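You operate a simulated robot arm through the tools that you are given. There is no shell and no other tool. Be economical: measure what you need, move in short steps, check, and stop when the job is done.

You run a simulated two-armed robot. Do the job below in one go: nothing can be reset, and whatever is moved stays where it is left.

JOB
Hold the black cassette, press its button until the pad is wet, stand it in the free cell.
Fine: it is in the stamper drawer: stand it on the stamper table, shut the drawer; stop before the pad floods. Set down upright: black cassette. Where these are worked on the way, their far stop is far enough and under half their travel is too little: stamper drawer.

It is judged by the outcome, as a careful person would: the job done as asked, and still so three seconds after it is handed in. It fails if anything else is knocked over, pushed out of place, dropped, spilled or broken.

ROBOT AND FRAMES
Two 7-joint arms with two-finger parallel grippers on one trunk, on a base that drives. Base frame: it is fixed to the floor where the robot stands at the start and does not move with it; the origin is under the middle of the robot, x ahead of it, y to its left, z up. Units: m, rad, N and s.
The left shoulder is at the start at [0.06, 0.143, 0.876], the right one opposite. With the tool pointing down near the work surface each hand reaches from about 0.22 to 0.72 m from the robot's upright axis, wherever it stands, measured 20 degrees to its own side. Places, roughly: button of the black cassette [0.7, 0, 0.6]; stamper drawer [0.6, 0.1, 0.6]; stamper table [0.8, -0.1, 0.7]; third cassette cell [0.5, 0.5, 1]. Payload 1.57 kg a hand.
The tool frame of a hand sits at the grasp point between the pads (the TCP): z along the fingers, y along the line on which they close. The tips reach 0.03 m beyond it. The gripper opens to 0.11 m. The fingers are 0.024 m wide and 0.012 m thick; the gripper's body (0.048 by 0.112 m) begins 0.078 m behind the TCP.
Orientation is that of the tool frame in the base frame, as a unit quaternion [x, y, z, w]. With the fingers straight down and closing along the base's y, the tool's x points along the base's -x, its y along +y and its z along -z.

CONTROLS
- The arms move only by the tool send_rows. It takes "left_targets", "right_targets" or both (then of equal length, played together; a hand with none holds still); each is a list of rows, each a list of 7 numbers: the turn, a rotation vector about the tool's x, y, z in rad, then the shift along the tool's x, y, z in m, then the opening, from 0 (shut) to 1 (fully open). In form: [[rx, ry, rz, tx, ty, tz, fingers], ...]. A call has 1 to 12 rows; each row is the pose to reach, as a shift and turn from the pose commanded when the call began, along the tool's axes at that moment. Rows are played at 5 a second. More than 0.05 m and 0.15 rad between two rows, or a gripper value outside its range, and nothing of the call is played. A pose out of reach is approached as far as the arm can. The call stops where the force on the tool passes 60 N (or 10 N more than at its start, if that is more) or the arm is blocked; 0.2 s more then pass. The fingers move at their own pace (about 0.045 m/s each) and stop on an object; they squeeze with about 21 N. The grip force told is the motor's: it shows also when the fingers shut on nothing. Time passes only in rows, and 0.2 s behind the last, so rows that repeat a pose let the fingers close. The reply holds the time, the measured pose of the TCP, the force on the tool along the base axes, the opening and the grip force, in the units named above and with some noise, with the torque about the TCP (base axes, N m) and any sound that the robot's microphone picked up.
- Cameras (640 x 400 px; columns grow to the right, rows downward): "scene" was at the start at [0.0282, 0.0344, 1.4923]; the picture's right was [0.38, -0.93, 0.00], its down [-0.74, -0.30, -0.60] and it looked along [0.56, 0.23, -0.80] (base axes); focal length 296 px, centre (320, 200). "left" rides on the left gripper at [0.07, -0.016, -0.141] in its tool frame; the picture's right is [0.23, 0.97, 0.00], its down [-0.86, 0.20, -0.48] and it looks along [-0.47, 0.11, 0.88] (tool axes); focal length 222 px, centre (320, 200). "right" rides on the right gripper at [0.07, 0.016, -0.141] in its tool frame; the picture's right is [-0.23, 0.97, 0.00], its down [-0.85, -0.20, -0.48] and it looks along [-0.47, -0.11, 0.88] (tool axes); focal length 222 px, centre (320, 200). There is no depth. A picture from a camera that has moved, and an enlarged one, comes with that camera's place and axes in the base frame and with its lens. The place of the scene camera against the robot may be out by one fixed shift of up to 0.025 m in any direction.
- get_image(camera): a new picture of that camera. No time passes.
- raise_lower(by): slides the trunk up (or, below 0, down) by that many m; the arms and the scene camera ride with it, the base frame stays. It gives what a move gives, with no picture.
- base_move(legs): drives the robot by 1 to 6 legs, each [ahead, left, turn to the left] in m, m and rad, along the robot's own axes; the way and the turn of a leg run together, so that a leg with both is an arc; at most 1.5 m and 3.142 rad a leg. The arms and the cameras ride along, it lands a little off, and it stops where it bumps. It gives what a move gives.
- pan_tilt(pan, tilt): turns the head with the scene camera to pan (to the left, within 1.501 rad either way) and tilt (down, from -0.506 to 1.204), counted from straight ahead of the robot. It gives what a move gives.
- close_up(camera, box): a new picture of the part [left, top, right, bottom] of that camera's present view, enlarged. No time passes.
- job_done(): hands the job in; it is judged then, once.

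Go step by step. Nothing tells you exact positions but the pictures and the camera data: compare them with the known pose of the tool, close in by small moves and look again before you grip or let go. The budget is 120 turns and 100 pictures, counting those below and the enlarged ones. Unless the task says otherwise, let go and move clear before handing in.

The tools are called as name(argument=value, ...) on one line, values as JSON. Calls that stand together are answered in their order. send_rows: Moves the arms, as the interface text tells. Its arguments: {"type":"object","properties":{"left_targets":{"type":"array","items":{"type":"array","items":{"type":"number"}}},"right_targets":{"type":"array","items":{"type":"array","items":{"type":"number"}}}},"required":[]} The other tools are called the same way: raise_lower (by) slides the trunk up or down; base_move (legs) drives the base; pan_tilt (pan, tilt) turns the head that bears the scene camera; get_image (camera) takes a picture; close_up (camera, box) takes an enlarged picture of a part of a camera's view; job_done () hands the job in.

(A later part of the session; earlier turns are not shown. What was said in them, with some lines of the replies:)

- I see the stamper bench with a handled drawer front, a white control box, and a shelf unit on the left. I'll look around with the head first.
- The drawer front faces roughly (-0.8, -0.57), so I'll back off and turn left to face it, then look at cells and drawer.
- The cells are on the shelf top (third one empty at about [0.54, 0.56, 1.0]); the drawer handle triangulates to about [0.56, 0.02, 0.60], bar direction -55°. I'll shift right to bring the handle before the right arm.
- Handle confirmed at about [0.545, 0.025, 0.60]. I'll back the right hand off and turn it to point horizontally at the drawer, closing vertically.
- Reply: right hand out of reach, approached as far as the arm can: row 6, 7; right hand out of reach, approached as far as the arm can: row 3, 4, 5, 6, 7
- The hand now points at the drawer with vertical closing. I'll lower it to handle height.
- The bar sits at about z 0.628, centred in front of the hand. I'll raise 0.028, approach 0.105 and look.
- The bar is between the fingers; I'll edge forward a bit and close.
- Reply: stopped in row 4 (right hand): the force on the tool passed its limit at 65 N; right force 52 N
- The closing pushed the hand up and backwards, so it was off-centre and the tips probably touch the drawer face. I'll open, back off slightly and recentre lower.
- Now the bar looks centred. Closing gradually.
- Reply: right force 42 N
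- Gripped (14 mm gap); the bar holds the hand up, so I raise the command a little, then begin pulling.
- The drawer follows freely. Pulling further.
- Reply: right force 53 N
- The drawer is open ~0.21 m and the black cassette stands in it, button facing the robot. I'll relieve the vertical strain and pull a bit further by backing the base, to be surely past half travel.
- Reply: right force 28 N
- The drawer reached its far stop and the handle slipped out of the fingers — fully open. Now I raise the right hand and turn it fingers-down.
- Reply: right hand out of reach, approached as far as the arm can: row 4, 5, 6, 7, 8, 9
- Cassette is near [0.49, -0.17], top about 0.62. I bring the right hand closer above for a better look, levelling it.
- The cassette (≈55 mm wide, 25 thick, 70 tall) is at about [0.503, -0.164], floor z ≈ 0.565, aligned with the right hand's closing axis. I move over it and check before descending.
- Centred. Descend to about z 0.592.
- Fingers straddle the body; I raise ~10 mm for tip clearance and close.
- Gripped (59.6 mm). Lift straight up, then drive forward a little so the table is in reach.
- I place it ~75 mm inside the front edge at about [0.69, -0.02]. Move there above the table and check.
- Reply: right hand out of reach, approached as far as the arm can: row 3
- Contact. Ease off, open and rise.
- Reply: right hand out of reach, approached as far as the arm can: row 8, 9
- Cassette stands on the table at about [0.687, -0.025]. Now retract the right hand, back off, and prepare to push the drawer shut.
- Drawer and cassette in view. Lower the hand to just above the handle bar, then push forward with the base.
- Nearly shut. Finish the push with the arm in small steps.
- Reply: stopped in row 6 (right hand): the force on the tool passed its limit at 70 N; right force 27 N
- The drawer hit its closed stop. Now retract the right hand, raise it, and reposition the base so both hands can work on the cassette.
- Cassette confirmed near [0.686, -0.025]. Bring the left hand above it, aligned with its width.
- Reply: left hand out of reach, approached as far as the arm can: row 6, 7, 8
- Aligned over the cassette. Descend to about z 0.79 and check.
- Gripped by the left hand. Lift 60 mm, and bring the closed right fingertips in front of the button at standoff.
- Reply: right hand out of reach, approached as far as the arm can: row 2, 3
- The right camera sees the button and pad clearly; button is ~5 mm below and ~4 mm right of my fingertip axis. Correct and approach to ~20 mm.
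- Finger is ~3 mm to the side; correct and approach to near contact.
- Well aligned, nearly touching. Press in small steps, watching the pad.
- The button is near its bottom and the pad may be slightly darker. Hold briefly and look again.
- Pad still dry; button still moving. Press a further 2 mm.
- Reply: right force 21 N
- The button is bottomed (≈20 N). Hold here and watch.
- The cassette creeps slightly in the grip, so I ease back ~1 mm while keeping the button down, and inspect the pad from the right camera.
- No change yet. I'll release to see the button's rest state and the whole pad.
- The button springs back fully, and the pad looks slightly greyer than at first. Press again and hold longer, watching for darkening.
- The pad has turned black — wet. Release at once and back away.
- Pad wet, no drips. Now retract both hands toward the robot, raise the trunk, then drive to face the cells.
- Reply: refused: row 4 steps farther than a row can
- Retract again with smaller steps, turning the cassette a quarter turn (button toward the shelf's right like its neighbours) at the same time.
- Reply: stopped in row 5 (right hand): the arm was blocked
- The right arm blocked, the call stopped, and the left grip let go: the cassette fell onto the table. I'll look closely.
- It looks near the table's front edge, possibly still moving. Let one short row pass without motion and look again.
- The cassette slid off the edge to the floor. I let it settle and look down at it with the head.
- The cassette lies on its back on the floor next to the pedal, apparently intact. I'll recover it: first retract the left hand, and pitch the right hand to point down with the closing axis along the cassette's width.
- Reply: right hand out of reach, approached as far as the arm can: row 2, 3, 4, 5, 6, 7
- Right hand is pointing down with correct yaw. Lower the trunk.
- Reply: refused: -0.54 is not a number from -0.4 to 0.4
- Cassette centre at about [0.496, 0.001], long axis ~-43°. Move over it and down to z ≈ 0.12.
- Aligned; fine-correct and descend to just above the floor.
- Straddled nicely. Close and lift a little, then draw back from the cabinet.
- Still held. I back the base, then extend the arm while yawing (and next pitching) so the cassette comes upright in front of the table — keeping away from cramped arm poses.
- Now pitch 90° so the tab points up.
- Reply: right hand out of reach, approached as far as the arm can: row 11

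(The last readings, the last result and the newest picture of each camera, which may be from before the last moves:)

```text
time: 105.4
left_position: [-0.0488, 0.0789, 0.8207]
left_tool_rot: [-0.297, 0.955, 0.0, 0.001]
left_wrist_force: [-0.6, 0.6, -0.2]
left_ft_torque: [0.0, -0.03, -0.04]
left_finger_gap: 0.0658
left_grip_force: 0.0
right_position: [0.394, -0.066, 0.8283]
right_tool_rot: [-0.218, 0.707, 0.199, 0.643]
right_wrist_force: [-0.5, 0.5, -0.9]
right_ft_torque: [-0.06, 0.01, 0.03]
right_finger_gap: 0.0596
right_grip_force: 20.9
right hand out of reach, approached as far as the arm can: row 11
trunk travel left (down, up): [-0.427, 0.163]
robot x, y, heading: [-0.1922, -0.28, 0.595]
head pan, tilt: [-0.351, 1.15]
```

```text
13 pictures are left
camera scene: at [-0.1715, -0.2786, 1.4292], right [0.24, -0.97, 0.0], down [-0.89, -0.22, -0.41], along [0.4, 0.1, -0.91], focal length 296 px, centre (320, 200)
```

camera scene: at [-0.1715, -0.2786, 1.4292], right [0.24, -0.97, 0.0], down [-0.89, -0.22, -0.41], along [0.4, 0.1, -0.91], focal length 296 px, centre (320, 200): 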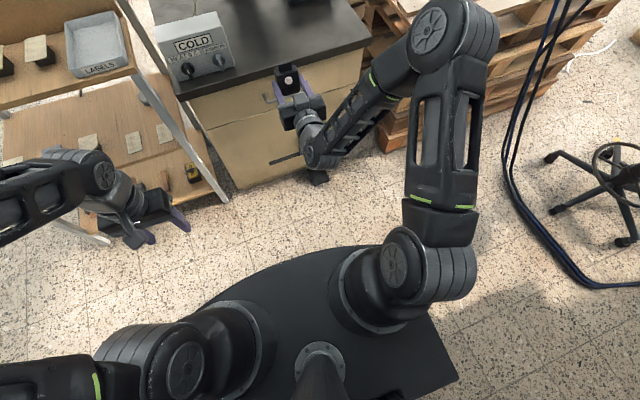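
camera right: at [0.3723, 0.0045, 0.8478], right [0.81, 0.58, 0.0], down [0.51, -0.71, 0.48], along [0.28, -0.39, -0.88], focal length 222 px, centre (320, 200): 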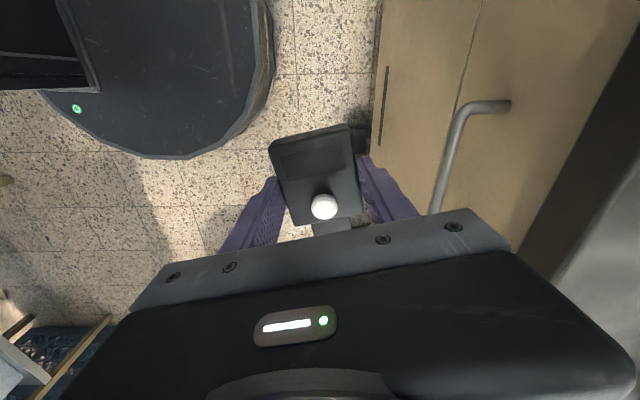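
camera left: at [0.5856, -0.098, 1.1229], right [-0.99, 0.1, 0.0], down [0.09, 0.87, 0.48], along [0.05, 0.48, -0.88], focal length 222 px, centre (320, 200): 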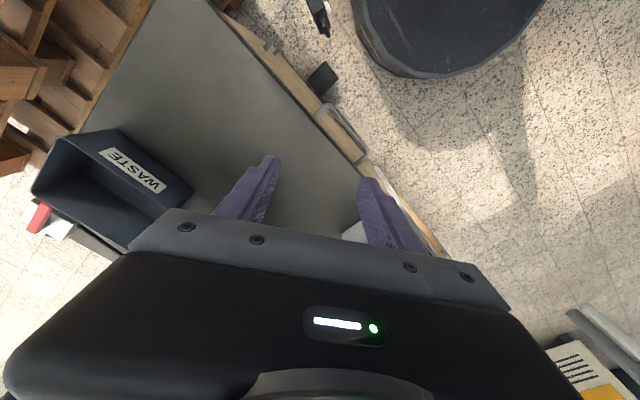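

Cassette held upright (5° lean). Drive forward so that it is over the table's front strip.

base_move(legs=[[0.0, -0.04, 0], [0.24, 0, 0]])

send_rows(right_targets=[[0, -0.05, 0, 0, 0, 0, 0.25], [0, -0.095, 0, 0.01, 0, 0.005, 0.25], [0, -0.095, 0, 0.02, 0, 0.005, 0.25]])

get_image(camera="scene")

```text
time: 107.7
left_position: [0.1759, 0.1804, 0.8215]
left_tool_rot: [-0.296, 0.955, 0.0, 0.0]
left_wrist_force: [-0.3, 0.4, -0.7]
left_ft_torque: [-0.02, 0.03, -0.04]
left_finger_gap: 0.066
left_grip_force: 0.1
right_position: [0.6184, 0.0321, 0.8259]
right_tool_rot: [-0.216, 0.708, 0.196, 0.643]
right_wrist_force: [0.3, -0.4, -0.9]
right_ft_torque: [0.0, 0.03, -0.01]
right_finger_gap: 0.0596
right_grip_force: 21.3
trunk travel left (down, up): [-0.427, 0.163]
robot x, y, heading: [0.0306, -0.179, 0.593]
head pan, tilt: [-0.351, 1.15]
```

```text
time: 108.5
left_position: [0.1756, 0.1794, 0.822]
left_tool_rot: [-0.296, 0.955, 0.0, -0.001]
left_wrist_force: [0.5, -0.3, -0.1]
left_ft_torque: [-0.01, 0.0, 0.02]
left_finger_gap: 0.0662
left_grip_force: 0.0
right_position: [0.6195, 0.032, 0.8067]
right_tool_rot: [-0.206, 0.676, 0.205, 0.677]
right_wrist_force: [-0.7, -0.1, -2.0]
right_ft_torque: [-0.02, 0.01, 0.02]
right_finger_gap: 0.0594
right_grip_force: 20.7
right hand out of reach, approached as far as the arm can: row 1, 2
trunk travel left (down, up): [-0.427, 0.163]
robot x, y, heading: [0.0276, -0.1813, 0.594]
head pan, tilt: [-0.351, 1.15]
```

```text
12 pictures are left
camera scene: at [0.051, -0.1779, 1.4293], right [0.24, -0.97, 0.0], down [-0.89, -0.22, -0.41], along [0.4, 0.1, -0.91], focal length 296 px, centre (320, 200)
```

scene: 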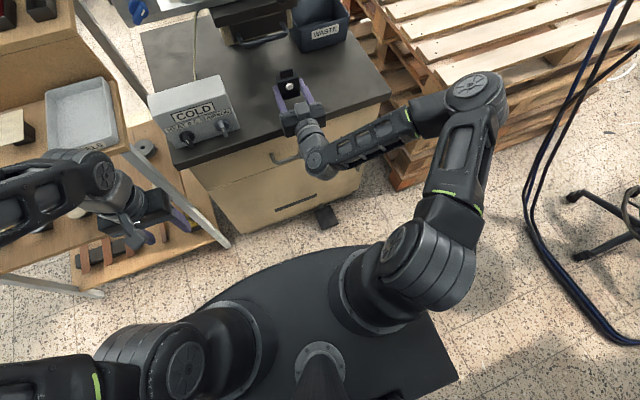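

Level and over the table. Lower in small steps until contact.

send_rows(right_targets=[[0, 0, 0, 0.008, 0, 0, 0.25], [0, 0, 0, 0.016, 0, 0, 0.25], [0, 0, 0, 0.022, 0, 0, 0.25]])

close_up(camera="scene", box=[240, 50, 350, 130])

```text
time: 109.3
left_position: [0.1758, 0.1796, 0.8211]
left_tool_rot: [-0.296, 0.955, 0.0, 0.001]
left_wrist_force: [-0.2, 0.5, 0.2]
left_ft_torque: [0.0, 0.01, 0.02]
left_finger_gap: 0.0661
left_grip_force: 0.0
right_position: [0.6197, 0.0324, 0.7833]
right_tool_rot: [-0.207, 0.677, 0.207, 0.675]
right_wrist_force: [-0.5, -0.2, -1.2]
right_ft_torque: [-0.01, 0.03, 0.02]
right_finger_gap: 0.0593
right_grip_force: 20.9
trunk travel left (down, up): [-0.427, 0.163]
robot x, y, heading: [0.0276, -0.1802, 0.588]
head pan, tilt: [-0.351, 1.15]
```

```text
5.00 times, centred on (295, 90) of scene
camera zoom: at [0.0509, -0.1779, 1.4292], right [0.24, -0.97, 0.0], down [-0.89, -0.22, -0.41], along [0.4, 0.1, -0.91], focal length 1481 px, centre (445, 750)
```

zoom: 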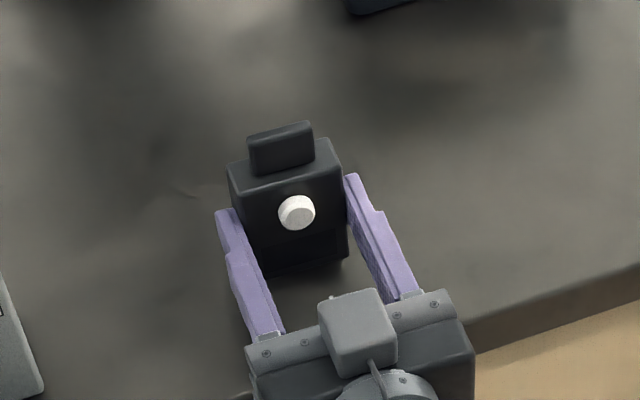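

send_rows(right_targets=[[0, 0, 0, 0.003, 0, 0, 0.25], [0, 0, 0, 0.006, 0, 0, 0.25]])

```text
time: 109.9
left_position: [0.1771, 0.1809, 0.8214]
left_tool_rot: [-0.295, 0.956, -0.001, -0.001]
left_wrist_force: [0.6, 0.3, 0.4]
left_ft_torque: [-0.01, -0.03, 0.0]
left_finger_gap: 0.0661
left_grip_force: 0.0
right_position: [0.6192, 0.0323, 0.7788]
right_tool_rot: [-0.208, 0.676, 0.207, 0.676]
right_wrist_force: [0.4, -0.8, -1.0]
right_ft_torque: [0.02, -0.01, 0.01]
right_finger_gap: 0.0593
right_grip_force: 20.5
trunk travel left (down, up): [-0.427, 0.163]
robot x, y, heading: [0.0289, -0.1806, 0.587]
head pan, tilt: [-0.351, 1.15]
```

send_rows(right_targets=[[0, 0, 0, 0.003, 0, 0, 0.25], [0, 0, 0, 0.005, 0, 0, 0.25]])

```text
time: 110.5
left_position: [0.1744, 0.1805, 0.8215]
left_tool_rot: [-0.296, 0.955, 0.001, 0.001]
left_wrist_force: [0.0, -0.3, -0.4]
left_ft_torque: [-0.04, 0.0, -0.02]
left_finger_gap: 0.0658
left_grip_force: 0.2
right_position: [0.6194, 0.0331, 0.7772]
right_tool_rot: [-0.206, 0.673, 0.208, 0.679]
right_wrist_force: [2.9, 0.8, 17.5]
right_ft_torque: [0.23, -0.22, -0.04]
right_finger_gap: 0.0596
right_grip_force: 20.4
trunk travel left (down, up): [-0.427, 0.163]
robot x, y, heading: [0.0276, -0.1814, 0.588]
head pan, tilt: [-0.351, 1.15]
```

Contact at z ≈ 0.777. Ease, open, draw straight back.

send_rows(right_targets=[[0, 0, 0, -0.002, 0, 0, 0.25], [0, 0, 0, -0.002, 0, 0, 0.6], [0, 0, 0, -0.002, 0, 0, 0.75], [0, 0, 0, -0.002, 0, 0, 0.85], [0, 0, 0, -0.002, 0, 0, 0.85], [0, 0, 0, -0.002, 0, -0.03, 0.85], [0, 0, 0, -0.002, 0, -0.06, 0.85], [0, 0, 0, -0.002, 0, -0.09, 0.85]])

close_up(camera="scene", box=[210, 30, 370, 150])

```text
time: 112.3
left_position: [0.1754, 0.181, 0.8209]
left_tool_rot: [-0.296, 0.955, 0.0, 0.0]
left_wrist_force: [-0.1, 0.2, 0.0]
left_ft_torque: [-0.01, 0.02, 0.0]
left_finger_gap: 0.0661
left_grip_force: 0.1
right_position: [0.5443, -0.0166, 0.7759]
right_tool_rot: [-0.207, 0.676, 0.207, 0.676]
right_wrist_force: [1.2, -0.1, -0.4]
right_ft_torque: [0.0, 0.01, 0.01]
right_finger_gap: 0.0933
right_grip_force: 0.0
trunk travel left (down, up): [-0.427, 0.163]
robot x, y, heading: [0.0279, -0.1818, 0.586]
head pan, tilt: [-0.351, 1.15]
```

```text
3.33 times, centred on (290, 90) of scene
camera zoom: at [0.0507, -0.178, 1.4292], right [0.24, -0.97, 0.0], down [-0.89, -0.22, -0.41], along [0.4, 0.1, -0.91], focal length 988 px, centre (420, 567)
```

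zoom: 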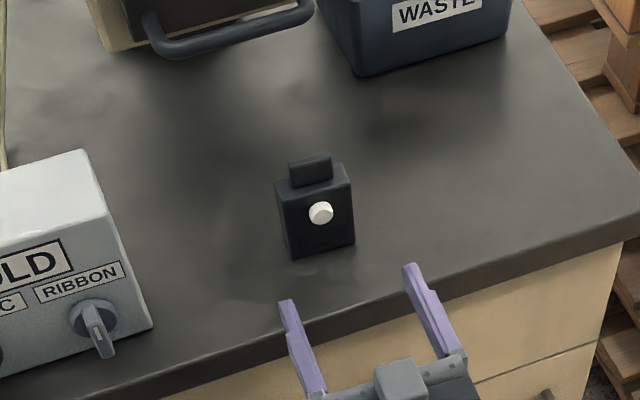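

It stands upright on the table again, pad still wet. Fold the right hand back to fingers-down and away, then shift the base for the left top grasp.

send_rows(right_targets=[[0, 0, 0, -0.03, 0, -0.02, 0.85], [0, 0.14, 0, -0.06, 0, -0.02, 0.6], [0, 0.28, 0, -0.09, 0, -0.02, 0.3], [0, 0.42, 0, -0.1, 0, -0.02, 0.1], [0, 0.56, 0, -0.11, 0, -0.02, 0], [0, 0.7, 0, -0.12, 0, -0.02, 0], [0, 0.84, 0, -0.13, 0, -0.02, 0], [0, 0.98, 0, -0.14, 0, -0.02, 0], [0, 1.12, 0, -0.15, 0, -0.02, 0], [0, 1.26, 0, -0.15, 0, -0.02, 0], [0, 1.4, 0, -0.15, 0, -0.02, 0], [0, 1.54, 0, -0.15, 0, -0.02, 0]])

send_rows(right_targets=[[0, 0, 0, 0.03, -0.03, 0, 0], [0, 0, 0, 0.06, -0.06, 0, 0], [0, 0, 0, 0.09, -0.09, 0, 0], [0, 0, 0, 0.12, -0.12, 0, 0], [0, 0, 0, 0.14, -0.15, 0, 0]])

base_move(legs=[[0.0, -0.13, 0], [0.05, 0, 0]])

```text
time: 114.9
left_position: [0.174, 0.1819, 0.8202]
left_tool_rot: [-0.296, 0.955, -0.001, 0.0]
left_wrist_force: [0.3, 0.9, -0.9]
left_ft_torque: [-0.02, -0.02, 0.0]
left_finger_gap: 0.066
left_grip_force: 0.1
right_position: [0.5295, -0.0271, 0.9257]
right_tool_rot: [-0.293, 0.956, 0.004, 0.014]
right_wrist_force: [-0.4, -0.9, -0.5]
right_ft_torque: [0.01, 0.05, 0.02]
right_finger_gap: 0.0
right_grip_force: 21.1
right hand out of reach, approached as far as the arm can: row 2, 3, 4, 5
trunk travel left (down, up): [-0.427, 0.163]
robot x, y, heading: [0.0258, -0.1813, 0.59]
head pan, tilt: [-0.351, 1.15]
```

```text
time: 116.1
left_position: [0.1759, 0.1806, 0.8213]
left_tool_rot: [-0.296, 0.955, 0.0, 0.001]
left_wrist_force: [0.5, -0.6, 0.9]
left_ft_torque: [0.0, 0.01, 0.01]
left_finger_gap: 0.0662
left_grip_force: 0.1
right_position: [0.4964, -0.231, 0.9212]
right_tool_rot: [-0.293, 0.956, 0.005, 0.014]
right_wrist_force: [0.0, -0.2, 0.2]
right_ft_torque: [0.01, 0.02, -0.01]
right_finger_gap: 0.0
right_grip_force: 21.3
trunk travel left (down, up): [-0.427, 0.163]
robot x, y, heading: [0.0237, -0.1798, 0.587]
head pan, tilt: [-0.351, 1.15]
```

```text
time: 117.9
left_position: [0.2908, 0.0986, 0.8204]
left_tool_rot: [-0.295, 0.956, 0.001, 0.0]
left_wrist_force: [1.1, 0.3, 0.1]
left_ft_torque: [0.03, 0.01, 0.04]
left_finger_gap: 0.066
left_grip_force: 0.0
right_position: [0.6112, -0.312, 0.9214]
right_tool_rot: [-0.292, 0.956, 0.003, 0.014]
right_wrist_force: [0.2, 0.4, -0.7]
right_ft_torque: [-0.03, 0.03, -0.03]
right_finger_gap: 0.0001
right_grip_force: 20.2
trunk travel left (down, up): [-0.427, 0.163]
robot x, y, heading: [0.1413, -0.2606, 0.584]
head pan, tilt: [-0.351, 1.15]
```

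Now bring the open left hand over the cassette (about [0.636, 0.044]).

send_rows(left_targets=[[0, 0, 0, 0, 0, -0.045, 0.9], [0, 0, 0, 0, 0, -0.09, 1], [0, 0, 0, -0.032, -0.03, -0.1, 1], [0, 0, 0, -0.064, -0.06, -0.1, 1], [0, 0, 0, -0.096, -0.09, -0.1, 1], [0, 0, 0, -0.128, -0.12, -0.1, 1], [0, 0, 0, -0.16, -0.15, -0.1, 1], [0, 0, 0, -0.192, -0.18, -0.1, 1], [0, 0, 0, -0.224, -0.21, -0.1, 1], [0, 0, 0, -0.2545, -0.239, -0.1, 1], [0, 0, 0, -0.2545, -0.239, -0.07, 1]])

get_image(camera="left")

```text
time: 120.3
left_position: [0.6348, 0.0461, 0.8895]
left_tool_rot: [-0.295, 0.956, -0.001, 0.0]
left_wrist_force: [-0.9, -0.3, 0.2]
left_ft_torque: [-0.02, -0.03, -0.01]
left_finger_gap: 0.1102
left_grip_force: 0.1
right_position: [0.6101, -0.3118, 0.9219]
right_tool_rot: [-0.292, 0.956, 0.005, 0.014]
right_wrist_force: [0.0, 0.2, -0.3]
right_ft_torque: [-0.01, 0.0, 0.02]
right_finger_gap: 0.0
right_grip_force: 20.7
trunk travel left (down, up): [-0.427, 0.163]
robot x, y, heading: [0.1396, -0.2609, 0.593]
head pan, tilt: [-0.351, 1.15]
```

```text
9 pictures are left
camera left: at [0.5859, -0.0084, 1.0314], right [-0.74, 0.68, 0.0], down [0.59, 0.65, 0.48], along [0.32, 0.35, -0.88], focal length 222 px, centre (320, 200)
```

left: 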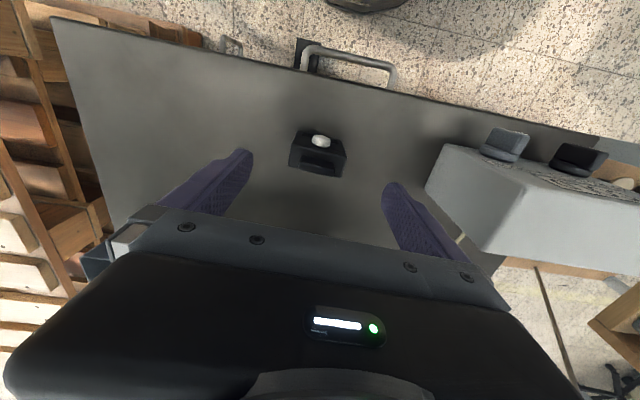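

Aligned. Descend to grip the upper body (z ≈ 0.808), leaving the lower part free for the cell.

send_rows(left_targets=[[0, 0, 0, 0.001, -0.003, 0.03, 1], [0, 0, 0, 0.001, -0.003, 0.06, 1], [0, 0, 0, 0.001, -0.003, 0.081, 1], [0, 0, 0, 0.001, -0.003, 0.081, 0.7], [0, 0, 0, 0.001, -0.003, 0.081, 0.5], [0, 0, 0, 0.001, -0.003, 0.081, 0.35], [0, 0, 0, 0.001, -0.003, 0.081, 0.25], [0, 0, 0, 0.001, -0.003, 0.081, 0.25], [0, 0, 0, 0.001, -0.003, 0.081, 0.25]])

get_image(camera="left")

```text
time: 120.9
left_position: [0.6439, 0.0431, 0.8552]
left_tool_rot: [-0.296, 0.955, -0.003, 0.023]
left_wrist_force: [-7.4, -3.1, 25.5]
left_ft_torque: [1.05, -0.98, 0.24]
left_finger_gap: 0.1102
left_grip_force: 0.0
right_position: [0.6089, -0.3118, 0.923]
right_tool_rot: [-0.293, 0.956, 0.005, 0.015]
right_wrist_force: [1.2, 0.7, -0.2]
right_ft_torque: [-0.01, 0.01, -0.02]
right_finger_gap: 0.0001
right_grip_force: 21.4
trunk travel left (down, up): [-0.427, 0.163]
robot x, y, heading: [0.144, -0.2612, 0.588]
head pan, tilt: [-0.351, 1.15]
stopped in row 3 (left hand): the force on the tool passed its limit at 82 N (the readings are from after the stop); the commanded pose is now the measured one
```

```text
8 pictures are left
camera left: at [0.5886, -0.0116, 0.9938], right [-0.74, 0.67, -0.03], down [0.57, 0.64, 0.51], along [0.36, 0.36, -0.86], focal length 222 px, centre (320, 200)
```

left: 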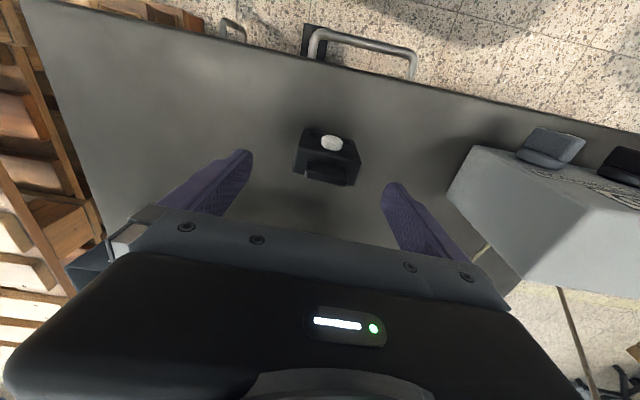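

The left hand touched something at its front (likely the press handle above the table). I raise it, and tilt the hand back ~17° about its closing axis so the wrist clears.

send_rows(left_targets=[[0, 0, 0, 0.003, 0, -0.02, 1], [0, 0, 0, 0.006, 0.003, -0.04, 1], [-0.009, -0.13, 0, 0.007, 0.0045, -0.04, 1], [-0.018, -0.255, 0, 0.007, 0.0045, -0.04, 1]])

get_image(camera="scene")

```text
time: 121.9
left_position: [0.6332, 0.045, 0.8884]
left_tool_rot: [-0.295, 0.944, 0.046, 0.137]
left_wrist_force: [0.1, 1.1, 0.3]
left_ft_torque: [-0.01, -0.01, -0.01]
left_finger_gap: 0.11
left_grip_force: 0.1
right_position: [0.6106, -0.3109, 0.9228]
right_tool_rot: [-0.293, 0.956, 0.004, 0.014]
right_wrist_force: [0.3, -0.4, -0.6]
right_ft_torque: [0.03, -0.01, 0.03]
right_finger_gap: 0.0
right_grip_force: 20.7
trunk travel left (down, up): [-0.427, 0.163]
robot x, y, heading: [0.1437, -0.2619, 0.589]
head pan, tilt: [-0.351, 1.15]
```

```text
7 pictures are left
camera scene: at [0.165, -0.2583, 1.4292], right [0.24, -0.97, 0.0], down [-0.89, -0.21, -0.41], along [0.4, 0.1, -0.91], focal length 296 px, centre (320, 200)
```

scene: 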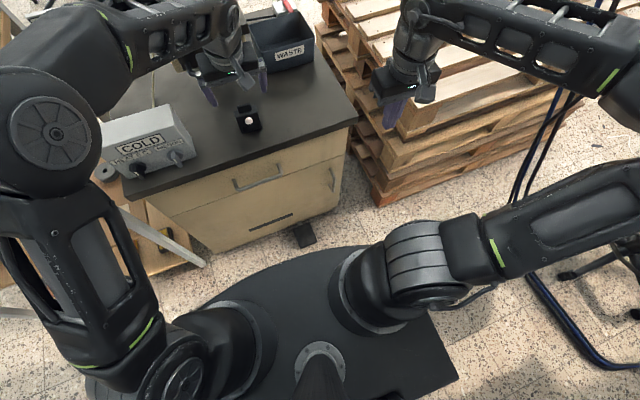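

send_rows(left_targets=[[0, 0, 0, 0.005, -0.003, 0.019, 1], [0, 0, 0, 0.01, -0.003, 0.038, 1], [0, 0, 0, 0.016, -0.003, 0.058, 1], [0, 0, 0, 0.0213, -0.003, 0.077, 1]])

get_image(camera="left")

```text
time: 122.9
left_position: [0.6359, 0.0447, 0.809]
left_tool_rot: [-0.294, 0.945, 0.046, 0.136]
left_wrist_force: [0.7, 0.3, -0.6]
left_ft_torque: [-0.01, 0.0, -0.01]
left_finger_gap: 0.11
left_grip_force: 0.1
right_position: [0.6103, -0.3125, 0.9219]
right_tool_rot: [-0.292, 0.956, 0.004, 0.014]
right_wrist_force: [-0.5, 0.6, -0.4]
right_ft_torque: [-0.03, 0.0, 0.0]
right_finger_gap: 0.0
right_grip_force: 20.8
trunk travel left (down, up): [-0.427, 0.163]
robot x, y, heading: [0.1425, -0.2603, 0.59]
head pan, tilt: [-0.351, 1.15]
```

```text
6 pictures are left
camera left: at [0.5571, -0.032, 0.9255], right [-0.73, 0.68, -0.06], down [0.45, 0.55, 0.7], along [0.51, 0.49, -0.71], focal length 222 px, centre (320, 200)
```

left: 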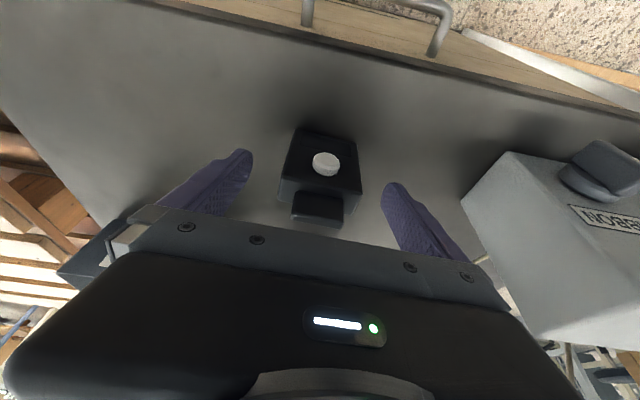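

Clear this time and well straddled. Close and lift slightly.

send_rows(left_targets=[[0, 0, 0, 0, 0, 0, 0.7], [0, 0, 0, 0, 0, 0, 0.5], [0, 0, 0, 0, 0, 0, 0.35], [0, 0, 0, 0, 0, 0, 0.2], [0, 0, 0, 0, 0, 0, 0.2], [0, 0, 0, 0, 0, 0, 0.2], [0, 0, 0, -0.006, 0, -0.019, 0.2], [0, 0, 0, -0.0114, 0, -0.038, 0.2]])

```text
time: 124.7
left_position: [0.6356, 0.0429, 0.849]
left_tool_rot: [-0.293, 0.945, 0.045, 0.137]
left_wrist_force: [-0.1, -0.4, -1.3]
left_ft_torque: [0.01, -0.03, -0.01]
left_finger_gap: 0.0595
left_grip_force: 21.1
right_position: [0.6093, -0.3111, 0.9212]
right_tool_rot: [-0.293, 0.956, 0.004, 0.015]
right_wrist_force: [-0.2, -1.0, 0.3]
right_ft_torque: [-0.02, 0.0, 0.0]
right_finger_gap: 0.0
right_grip_force: 21.5
trunk travel left (down, up): [-0.427, 0.163]
robot x, y, heading: [0.1409, -0.262, 0.59]
head pan, tilt: [-0.351, 1.15]
```

Held. Back the base away from the table, raise the trunk fully.

base_move(legs=[[-0.22, 0, 0]])

raise_lower(by=0.16)

```text
time: 126.4
left_position: [0.4481, -0.0815, 0.8486]
left_tool_rot: [-0.295, 0.945, 0.046, 0.137]
left_wrist_force: [0.3, -0.1, -1.2]
left_ft_torque: [0.04, 0.02, -0.03]
left_finger_gap: 0.0594
left_grip_force: 21.4
right_position: [0.4232, -0.4367, 0.9226]
right_tool_rot: [-0.294, 0.956, 0.005, 0.014]
right_wrist_force: [0.0, -0.2, 0.2]
right_ft_torque: [0.01, -0.01, 0.02]
right_finger_gap: 0.0
right_grip_force: 21.1
trunk travel left (down, up): [-0.427, 0.163]
robot x, y, heading: [-0.0483, -0.3859, 0.593]
head pan, tilt: [-0.351, 1.15]
```

```text
time: 128.3
left_position: [0.4491, -0.0824, 1.0077]
left_tool_rot: [-0.295, 0.944, 0.045, 0.137]
left_wrist_force: [0.0, -0.6, -1.2]
left_ft_torque: [0.04, 0.01, 0.0]
left_finger_gap: 0.0596
left_grip_force: 20.9
right_position: [0.4231, -0.4365, 1.0833]
right_tool_rot: [-0.294, 0.956, 0.005, 0.014]
right_wrist_force: [0.0, 0.4, 0.7]
right_ft_torque: [-0.01, -0.02, 0.03]
right_finger_gap: 0.0
right_grip_force: 21.0
trunk travel left (down, up): [-0.587, 0.003]
robot x, y, heading: [-0.0444, -0.3897, 0.588]
head pan, tilt: [-0.351, 1.15]
```

Untilt the hand, drawing it back and left.

send_rows(left_targets=[[0, 0.05, 0, 0.012, 0.02, -0.004, 0.2], [0, 0.1, 0, 0.024, 0.04, -0.007, 0.2], [0, 0.15, 0, 0.036, 0.06, -0.011, 0.2], [0, 0.2, 0, 0.048, 0.08, -0.014, 0.2], [0, 0.25, 0, 0.06, 0.1, -0.018, 0.2], [0.004, 0.29, 0, 0.072, 0.12, -0.022, 0.2], [0.004, 0.29, 0, 0.084, 0.14, -0.025, 0.2], [0.004, 0.29, 0, 0.096, 0.15, -0.0286, 0.2]])

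send_rows(left_targets=[[0, 0, -0.14, 0, 0, 0, 0.2], [0, 0, -0.28, 0, 0, 0, 0.2], [0, 0, -0.42, 0, 0, 0, 0.2], [0, 0, -0.56, 0, 0, 0, 0.2], [0, 0, -0.7, 0, 0, 0, 0.2], [0, 0, -0.84, 0, 0, 0, 0.2], [0, 0, -0.98, 0, 0, 0, 0.2], [0, 0, -1.12, 0, 0, 0, 0.2], [0, 0, -1.26, 0, 0, 0, 0.2], [0, 0, -1.4, 0, 0, 0, 0.2], [0, 0, -1.54, 0, 0, 0, 0.2], [0, 0, -1.57, 0, 0, 0, 0.2]])

```text
time: 130.1
left_position: [0.2788, -0.0169, 1.0095]
left_tool_rot: [-0.299, 0.954, 0.0, -0.002]
left_wrist_force: [-0.2, 0.2, -1.2]
left_ft_torque: [0.0, 0.02, -0.01]
left_finger_gap: 0.0595
left_grip_force: 21.4
right_position: [0.4225, -0.4368, 1.081]
right_tool_rot: [-0.295, 0.956, 0.005, 0.013]
right_wrist_force: [0.3, -0.3, -0.4]
right_ft_torque: [-0.03, -0.04, -0.01]
right_finger_gap: 0.0
right_grip_force: 21.2
trunk travel left (down, up): [-0.587, 0.003]
robot x, y, heading: [-0.0456, -0.387, 0.591]
head pan, tilt: [-0.351, 1.15]
```

```text
time: 132.7
left_position: [0.2799, -0.0156, 1.0081]
left_tool_rot: [0.887, -0.463, -0.001, 0.001]
left_wrist_force: [0.3, -0.1, -1.1]
left_ft_torque: [0.0, 0.01, 0.0]
left_finger_gap: 0.0591
left_grip_force: 21.2
right_position: [0.4228, -0.4359, 1.0826]
right_tool_rot: [-0.294, 0.956, 0.005, 0.015]
right_wrist_force: [-0.8, -0.1, -0.3]
right_ft_torque: [0.0, 0.01, 0.0]
right_finger_gap: 0.0
right_grip_force: 21.4
trunk travel left (down, up): [-0.587, 0.003]
robot x, y, heading: [-0.0438, -0.3911, 0.593]
head pan, tilt: [-0.351, 1.15]
```

Quarter-turned and still held. Raise the hand and drive to the cells.

send_rows(left_targets=[[0, 0, 0, 0, 0, -0.04, 0.2], [0, 0, 0, 0, 0, -0.08, 0.2], [0, 0, 0, 0, 0, -0.1, 0.2]])

base_move(legs=[[0, 0.19, 0], [0.38, 0, 0]])

get_image(camera="left")

```text
time: 133.5
left_position: [0.279, -0.0171, 1.1093]
left_tool_rot: [0.886, -0.464, -0.001, 0.001]
left_wrist_force: [0.3, -0.6, -1.3]
left_ft_torque: [0.03, 0.01, 0.0]
left_finger_gap: 0.0593
left_grip_force: 21.2
right_position: [0.4229, -0.4358, 1.0814]
right_tool_rot: [-0.295, 0.955, 0.005, 0.015]
right_wrist_force: [-0.3, 1.1, -0.7]
right_ft_torque: [0.0, 0.03, 0.06]
right_finger_gap: 0.0
right_grip_force: 20.8
trunk travel left (down, up): [-0.587, 0.003]
robot x, y, heading: [-0.0417, -0.3849, 0.586]
head pan, tilt: [-0.351, 1.15]
```

```text
time: 137.0
left_position: [0.4903, 0.3509, 1.1088]
left_tool_rot: [0.884, -0.467, 0.0, 0.0]
left_wrist_force: [0.1, -0.4, -1.7]
left_ft_torque: [0.02, 0.04, 0.01]
left_finger_gap: 0.0594
left_grip_force: 21.2
right_position: [0.6319, -0.0693, 1.0825]
right_tool_rot: [-0.291, 0.957, 0.004, 0.015]
right_wrist_force: [0.8, -0.1, 1.0]
right_ft_torque: [0.0, 0.02, -0.01]
right_finger_gap: 0.0
right_grip_force: 21.2
trunk travel left (down, up): [-0.587, 0.003]
robot x, y, heading: [0.1657, -0.0175, 0.59]
head pan, tilt: [-0.351, 1.15]
```

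```text
5 pictures are left
camera left: at [0.5443, 0.302, 1.2508], right [-0.67, -0.74, 0.0], down [-0.65, 0.59, 0.48], along [-0.35, 0.32, -0.88], focal length 222 px, centre (320, 200)
```

left: 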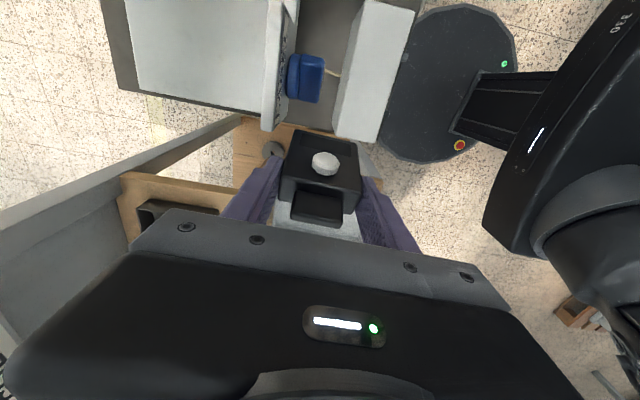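

The free cell is visible at left-front of the hand. Take one aimed head close-up to measure it.

pan_tilt(pan=0.42, tilt=0.74)

close_up(camera="scene", box=[210, 100, 410, 260])

```text
time: 138.1
left_position: [0.4905, 0.3497, 1.1092]
left_tool_rot: [0.884, -0.467, -0.001, 0.0]
left_wrist_force: [0.1, -0.1, -1.8]
left_ft_torque: [0.0, 0.0, -0.04]
left_finger_gap: 0.0596
left_grip_force: 20.8
right_position: [0.6323, -0.0706, 1.0822]
right_tool_rot: [-0.292, 0.956, 0.005, 0.014]
right_wrist_force: [-0.3, -0.2, 0.2]
right_ft_torque: [0.0, -0.03, -0.02]
right_finger_gap: 0.0002
right_grip_force: 21.1
trunk travel left (down, up): [-0.587, 0.003]
robot x, y, heading: [0.1622, -0.0194, 0.584]
head pan, tilt: [0.421, 0.74]
```

```text
2.50 times, centred on (310, 180) of scene
camera zoom: at [0.1737, 0.0409, 1.6189], right [0.84, -0.53, 0.0], down [-0.36, -0.57, -0.74], along [0.39, 0.62, -0.67], focal length 741 px, centre (345, 250)
```

zoom: 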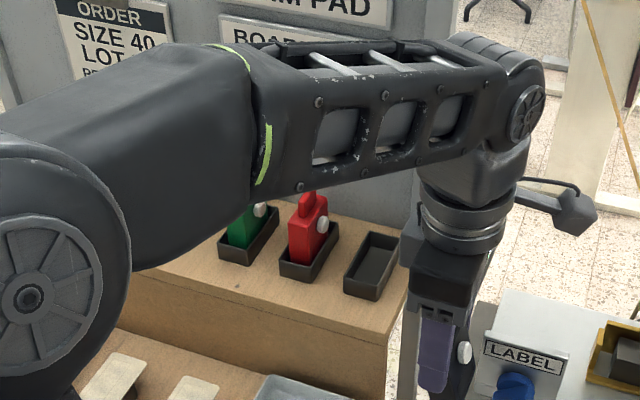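

The view gives the free cell centre ≈ [0.549, 0.548], rim z ≈ 1.015. Move the base 5 cm closer, then bring the cassette above the cell.

base_move(legs=[[0.05, 0, 0]])

```text
time: 139.1
left_position: [0.532, 0.3792, 1.1084]
left_tool_rot: [0.885, -0.465, 0.0, 0.002]
left_wrist_force: [-3.8, 3.9, -0.5]
left_ft_torque: [0.22, 0.32, -0.02]
left_finger_gap: 0.06
left_grip_force: 21.0
right_position: [0.6743, -0.0409, 1.0822]
right_tool_rot: [-0.292, 0.956, 0.004, 0.013]
right_wrist_force: [0.6, 0.2, -0.7]
right_ft_torque: [0.0, 0.03, 0.02]
right_finger_gap: 0.0
right_grip_force: 21.0
trunk travel left (down, up): [-0.587, 0.003]
robot x, y, heading: [0.2072, 0.0073, 0.588]
head pan, tilt: [0.421, 0.74]
```

A light contact (5 N) on the hand's right side; moving left relieves it. Proceed toward the cell, left first.

send_rows(left_targets=[[0, 0, 0, -0.03, 0.005, 0, 0.2], [0, 0, -0.02, -0.065, 0, 0, 0.2], [0, 0, -0.045, -0.1, -0.02, 0, 0.2], [0, 0, -0.045, -0.12, -0.055, 0, 0.2], [0, 0, -0.045, -0.13, -0.09, 0, 0.2], [0, 0, -0.045, -0.13, -0.109, 0, 0.2]])

close_up(camera="scene", box=[210, 100, 410, 260])

```text
time: 140.4
left_position: [0.5478, 0.5471, 1.1087]
left_tool_rot: [0.895, -0.447, -0.002, 0.001]
left_wrist_force: [0.3, 0.5, -0.5]
left_ft_torque: [0.0, 0.04, -0.05]
left_finger_gap: 0.0599
left_grip_force: 21.2
right_position: [0.6735, -0.042, 1.0826]
right_tool_rot: [-0.291, 0.957, 0.005, 0.014]
right_wrist_force: [-1.1, -0.2, -0.3]
right_ft_torque: [-0.01, 0.01, 0.04]
right_finger_gap: 0.0
right_grip_force: 20.9
trunk travel left (down, up): [-0.587, 0.003]
robot x, y, heading: [0.2058, 0.007, 0.59]
head pan, tilt: [0.421, 0.74]
```

```text
2.50 times, centred on (310, 180) of scene
camera zoom: at [0.2154, 0.0685, 1.6189], right [0.85, -0.53, 0.0], down [-0.36, -0.57, -0.74], along [0.39, 0.62, -0.67], focal length 741 px, centre (345, 250)
```

zoom: 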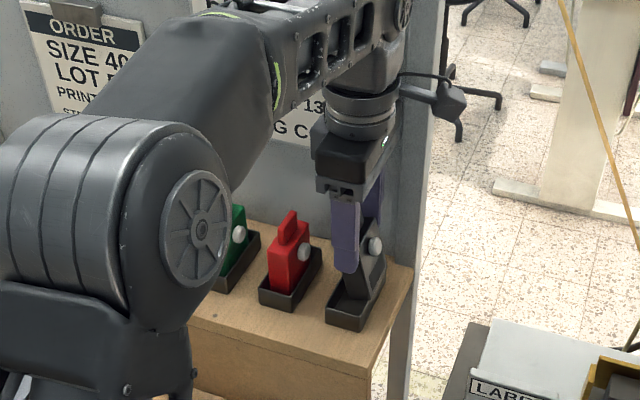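

Nearly over the cell. Check with the hand camera before lowering.

close_up(camera="left", box=[220, 80, 420, 230])

```text
2.67 times, centred on (320, 155) of left
camera zoom: at [0.6036, 0.5003, 1.2496], right [-0.64, -0.77, 0.0], down [-0.67, 0.56, 0.48], along [-0.37, 0.31, -0.88], focal length 592 px, centre (320, 320)
```

zoom: 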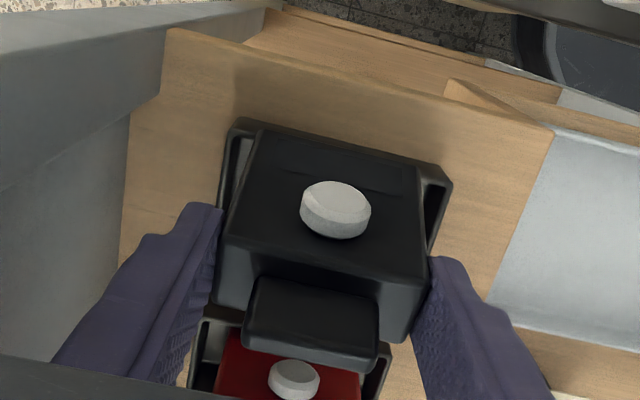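

I realise the cassette is tilted: it was gripped with the hand leaned back 0.29 rad and I then levelled the hand. Re-lean the hand by the same amount (slightly raised) so the cassette is upright over the cell at ≈ [0.545, 0.5425].

send_rows(left_targets=[[0, 0, 0, 0, 0, -0.02, 0.2], [0, -0.1, 0.011, 0.001, 0.002, -0.025, 0.2], [0, -0.2, 0.022, 0.002, 0.004, -0.025, 0.2], [0, -0.29, 0.033, 0.002, 0.005, -0.025, 0.2], [0, -0.29, 0.033, 0.002, 0.005, -0.02, 0.2]])

close_up(camera="scene", box=[260, 150, 360, 240])

```text
time: 141.7
left_position: [0.5445, 0.5429, 1.1288]
left_tool_rot: [0.878, -0.455, -0.131, -0.064]
left_wrist_force: [0.8, 0.0, -1.9]
left_ft_torque: [0.01, 0.0, 0.0]
left_finger_gap: 0.0598
left_grip_force: 21.5
left hand out of reach, approached as far as the arm can: row 1, 2
right_position: [0.6742, -0.0428, 1.083]
right_tool_rot: [-0.293, 0.956, 0.005, 0.014]
right_wrist_force: [0.0, -0.7, -0.3]
right_ft_torque: [-0.01, 0.02, 0.01]
right_finger_gap: 0.0
right_grip_force: 21.4
trunk travel left (down, up): [-0.587, 0.003]
robot x, y, heading: [0.2052, 0.0088, 0.589]
head pan, tilt: [0.421, 0.74]
```

```text
4.44 times, centred on (310, 195) of scene
camera zoom: at [0.2149, 0.0684, 1.6189], right [0.85, -0.53, 0.0], down [-0.36, -0.57, -0.74], along [0.39, 0.62, -0.67], focal length 1317 px, centre (364, 222)
```

zoom: 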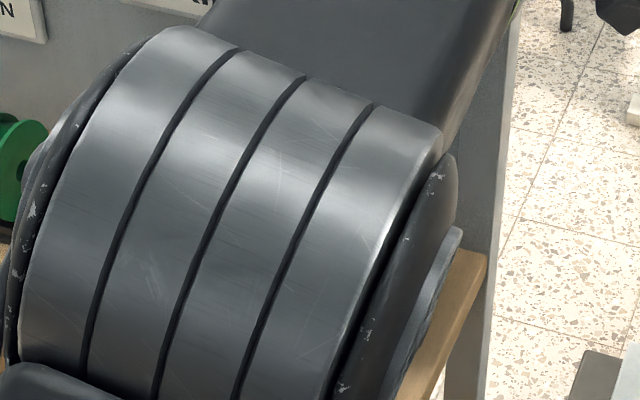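

Upright now, grip intact. Lower to just above the rim, then use the last picture to verify alignment.

send_rows(left_targets=[[0, 0, 0, 0.0043, 0, 0.0143, 0.2], [0, 0, 0, 0.0086, 0, 0.0287, 0.2]])

close_up(camera="left", box=[220, 80, 420, 230])

```text
time: 142.2
left_position: [0.546, 0.543, 1.1024]
left_tool_rot: [0.878, -0.456, -0.129, -0.068]
left_wrist_force: [-0.2, 1.4, 20.2]
left_ft_torque: [0.34, 0.15, 0.0]
left_finger_gap: 0.0594
left_grip_force: 20.8
right_position: [0.6716, -0.0446, 1.0836]
right_tool_rot: [-0.292, 0.956, 0.004, 0.016]
right_wrist_force: [0.5, 0.1, -0.3]
right_ft_torque: [0.01, 0.01, 0.02]
right_finger_gap: 0.0
right_grip_force: 21.4
trunk travel left (down, up): [-0.587, 0.003]
robot x, y, heading: [0.2047, 0.0069, 0.591]
head pan, tilt: [0.421, 0.74]
```

```text
2.67 times, centred on (320, 155) of left
camera zoom: at [0.6197, 0.4636, 1.2181], right [-0.67, -0.74, -0.07], down [-0.55, 0.44, 0.71], along [-0.49, 0.51, -0.71], focal length 592 px, centre (320, 320)
```

zoom: 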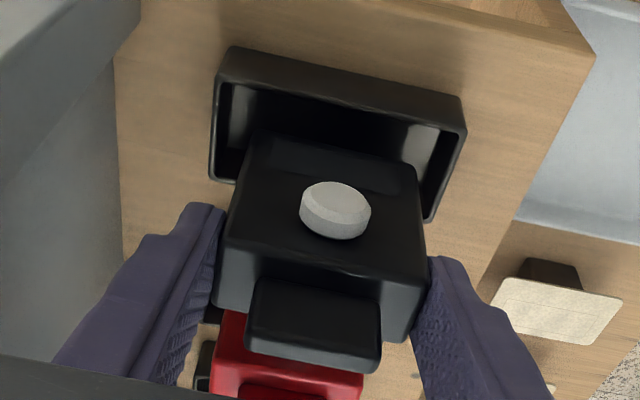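

The bottom landed on the rim at the red side: the true lean of the cassette in the grip is nearer 0.18 rad, and the cell centre matches the hand position. Raise, reduce the lean by 0.11, and lower again gently.

send_rows(left_targets=[[0, 0, 0, -0.003, 0, -0.01, 0.2], [0, 0.055, 0, -0.0057, 0, -0.019, 0.2], [0, 0.11, 0, -0.0057, 0, -0.019, 0.2], [0, 0.11, 0, -0.0057, 0, -0.019, 0.2]])

send_rows(left_targets=[[0, 0, 0, 0.0018, 0, 0.0098, 0.2], [0, 0, 0, 0.0036, 0, 0.0197, 0.2]])

```text
time: 143.2
left_position: [0.5455, 0.5435, 1.1185]
left_tool_rot: [0.884, -0.459, -0.081, -0.038]
left_wrist_force: [-0.7, 0.0, -1.0]
left_ft_torque: [0.01, 0.01, 0.03]
left_finger_gap: 0.0593
left_grip_force: 21.2
right_position: [0.6726, -0.0434, 1.0832]
right_tool_rot: [-0.292, 0.956, 0.005, 0.014]
right_wrist_force: [0.1, 0.4, -0.8]
right_ft_torque: [0.01, 0.01, 0.0]
right_finger_gap: 0.0001
right_grip_force: 20.5
trunk travel left (down, up): [-0.587, 0.003]
robot x, y, heading: [0.2073, 0.0055, 0.585]
head pan, tilt: [0.421, 0.74]
```

```text
time: 143.8
left_position: [0.5453, 0.5433, 1.0986]
left_tool_rot: [0.884, -0.458, -0.082, -0.038]
left_wrist_force: [0.7, 0.4, -0.6]
left_ft_torque: [0.0, 0.0, 0.01]
left_finger_gap: 0.0595
left_grip_force: 21.0
right_position: [0.6734, -0.0424, 1.0827]
right_tool_rot: [-0.291, 0.957, 0.004, 0.015]
right_wrist_force: [0.1, 0.3, -0.7]
right_ft_torque: [0.0, 0.0, 0.03]
right_finger_gap: 0.0
right_grip_force: 20.9
trunk travel left (down, up): [-0.587, 0.003]
robot x, y, heading: [0.2047, 0.0074, 0.586]
head pan, tilt: [0.421, 0.74]
```

No contact where it touched before. Continue lowering gently.

send_rows(left_targets=[[0, 0, 0, 0.0005, 0, 0.003, 0.2], [0, 0, 0, 0.001, 0, 0.006, 0.2]])

```text
time: 144.4
left_position: [0.5452, 0.5425, 1.0943]
left_tool_rot: [0.884, -0.459, -0.082, -0.038]
left_wrist_force: [0.5, -0.2, -1.1]
left_ft_torque: [0.0, 0.0, -0.02]
left_finger_gap: 0.0593
left_grip_force: 20.7
right_position: [0.6742, -0.0421, 1.0816]
right_tool_rot: [-0.291, 0.957, 0.004, 0.014]
right_wrist_force: [0.9, -0.5, 0.3]
right_ft_torque: [0.03, 0.01, 0.01]
right_finger_gap: 0.0
right_grip_force: 20.8
trunk travel left (down, up): [-0.587, 0.003]
robot x, y, heading: [0.207, 0.0068, 0.592]
head pan, tilt: [0.421, 0.74]
```

send_rows(left_targets=[[0, 0, 0, 0.0005, 0, 0.003, 0.2], [0, 0, 0, 0.001, 0, 0.006, 0.2], [0, 0, 0, 0.0014, 0, 0.008, 0.2]])

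```text
time: 145.2
left_position: [0.5463, 0.544, 1.0856]
left_tool_rot: [0.884, -0.459, -0.083, -0.038]
left_wrist_force: [-0.5, 0.3, -1.8]
left_ft_torque: [0.0, 0.0, -0.02]
left_finger_gap: 0.0595
left_grip_force: 21.1
right_position: [0.6734, -0.0422, 1.0821]
right_tool_rot: [-0.291, 0.957, 0.004, 0.014]
right_wrist_force: [0.1, 0.5, -0.4]
right_ft_torque: [-0.02, 0.02, 0.0]
right_finger_gap: 0.0001
right_grip_force: 21.5
trunk travel left (down, up): [-0.587, 0.003]
robot x, y, heading: [0.2064, 0.0089, 0.582]
head pan, tilt: [0.421, 0.74]
```

send_rows(left_targets=[[0, 0, 0, 0.0005, 0, 0.003, 0.2], [0, 0, 0, 0.001, 0, 0.006, 0.2]])

```text
time: 145.8
left_position: [0.5445, 0.5438, 1.083]
left_tool_rot: [0.884, -0.459, -0.082, -0.041]
left_wrist_force: [0.4, -0.4, 15.7]
left_ft_torque: [0.26, -0.05, 0.01]
left_finger_gap: 0.0596
left_grip_force: 21.2
right_position: [0.6731, -0.0431, 1.0823]
right_tool_rot: [-0.292, 0.956, 0.005, 0.015]
right_wrist_force: [0.0, -0.8, 1.5]
right_ft_torque: [0.01, -0.02, -0.04]
right_finger_gap: 0.0001
right_grip_force: 21.3
trunk travel left (down, up): [-0.587, 0.003]
robot x, y, heading: [0.2075, 0.0103, 0.581]
head pan, tilt: [0.421, 0.74]
```

Contact with the cell floor, ~19 mm below the rim. Ease slightly, open, and rise vertically.

send_rows(left_targets=[[0, 0, 0, -0.0002, 0, -0.0012, 0.2], [0, 0, 0, -0.0002, 0, -0.0012, 0.6], [0, 0, 0, -0.0002, 0, -0.0012, 0.7], [0, 0, 0, -0.0002, 0, -0.0012, 0.8], [0, 0, 0, -0.0002, 0, -0.0012, 0.8], [0, 0, 0, -0.0036, 0, -0.02, 0.8], [0, 0, 0, -0.0072, 0, -0.04, 0.8], [0, 0, 0, -0.0108, 0, -0.06, 0.8], [0, 0, 0, -0.0144, 0, -0.08, 0.8]])

```text
time: 147.8
left_position: [0.5454, 0.5435, 1.1309]
left_tool_rot: [0.884, -0.459, -0.082, -0.04]
left_wrist_force: [0.4, -0.6, 0.9]
left_ft_torque: [-0.03, 0.0, 0.0]
left_finger_gap: 0.0879
left_grip_force: 0.0
left hand out of reach, approached as far as the arm can: row 8, 9
right_position: [0.6727, -0.0423, 1.0833]
right_tool_rot: [-0.291, 0.957, 0.004, 0.014]
right_wrist_force: [0.7, -0.7, -0.6]
right_ft_torque: [-0.03, 0.02, -0.02]
right_finger_gap: 0.0001
right_grip_force: 20.9
trunk travel left (down, up): [-0.587, 0.003]
robot x, y, heading: [0.207, 0.0055, 0.584]
head pan, tilt: [0.421, 0.74]
```

Released. Withdraw sideways to the right (clear of the cassette), then back toward the robot.

send_rows(left_targets=[[0, 0, 0, 0.0196, 0, -0.0038, 0.8], [0, 0, 0, 0.0392, 0, -0.0076, 0.8], [0, 0, 0, 0.054, 0.02, -0.011, 0.8], [0, 0, 0, 0.065, 0.055, -0.013, 0.8], [0, 0, 0, 0.065, 0.095, -0.013, 0.8], [0, 0, 0, 0.065, 0.135, -0.013, 0.8]])

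base_move(legs=[[-0.25, 0, 0]])

```text
time: 149.2
left_position: [0.4755, 0.4098, 1.1312]
left_tool_rot: [0.884, -0.458, -0.081, -0.038]
left_wrist_force: [-0.7, 0.6, -0.3]
left_ft_torque: [-0.01, -0.02, 0.05]
left_finger_gap: 0.0881
left_grip_force: 0.1
left hand out of reach, approached as far as the arm can: row 2
right_position: [0.6723, -0.0418, 1.0828]
right_tool_rot: [-0.292, 0.956, 0.003, 0.015]
right_wrist_force: [0.3, 0.4, -0.2]
right_ft_torque: [-0.01, 0.0, -0.04]
right_finger_gap: 0.0001
right_grip_force: 21.4
trunk travel left (down, up): [-0.587, 0.003]
robot x, y, heading: [0.2068, 0.0062, 0.581]
head pan, tilt: [0.421, 0.74]
```

```text
time: 151.1
left_position: [0.266, 0.2696, 1.1313]
left_tool_rot: [0.884, -0.458, -0.081, -0.039]
left_wrist_force: [-0.5, -0.3, 0.5]
left_ft_torque: [0.02, -0.01, -0.01]
left_finger_gap: 0.0879
left_grip_force: 0.1
right_position: [0.4635, -0.18, 1.0836]
right_tool_rot: [-0.292, 0.956, 0.005, 0.015]
right_wrist_force: [-0.2, -0.4, 0.3]
right_ft_torque: [0.0, -0.06, 0.0]
right_finger_gap: 0.0001
right_grip_force: 20.8
trunk travel left (down, up): [-0.587, 0.003]
robot x, y, heading: [-0.0017, -0.1322, 0.591]
head pan, tilt: [0.421, 0.74]
```

Hands are clear. I'll try a last look, if any picture remains.

close_up(camera="scene", box=[210, 60, 410, 220])

```text
refused: no pictures are left
```

The pictures are used up. The force readings fit the cassette having reached the cell floor and being released without a snag, so I'm handing in.

job_done()

```text
The job is handed in.
```

I wetted the black cassette's pad and released it in the third cell, but it fell to the floor along the way. I had no pictures left to check it in the cell.

- **Drawer:** I opened it to its far stop, stood the cassette on the stamper table, and pushed the drawer shut until it hit its stop.
- **Pad:** I held the cassette in the left hand and pressed its button with the right. The pad turned black on the second press, so I let go at once. I saw no drips or flooding.
- **The fall:** After inking, the right arm jammed and that stop released the left grip. The cassette dropped onto the table and slid to the floor. I picked it up, saw no damage, and stood it back on the table with the pad still black.
- **Other contacts:**
  - The left hand hit something above the table at about 82 N, probably the press handle. I didn't check afterwards whether it had moved.
  - The left hand had a 5 N brush near the machine.
  - The cassette touched the cell rim on the first try at placing it.
- **Cell:** On the second try it went about 19 mm below the rim and touched bottom. It may have been leaning slightly when I released it. Both hands came away without snagging.
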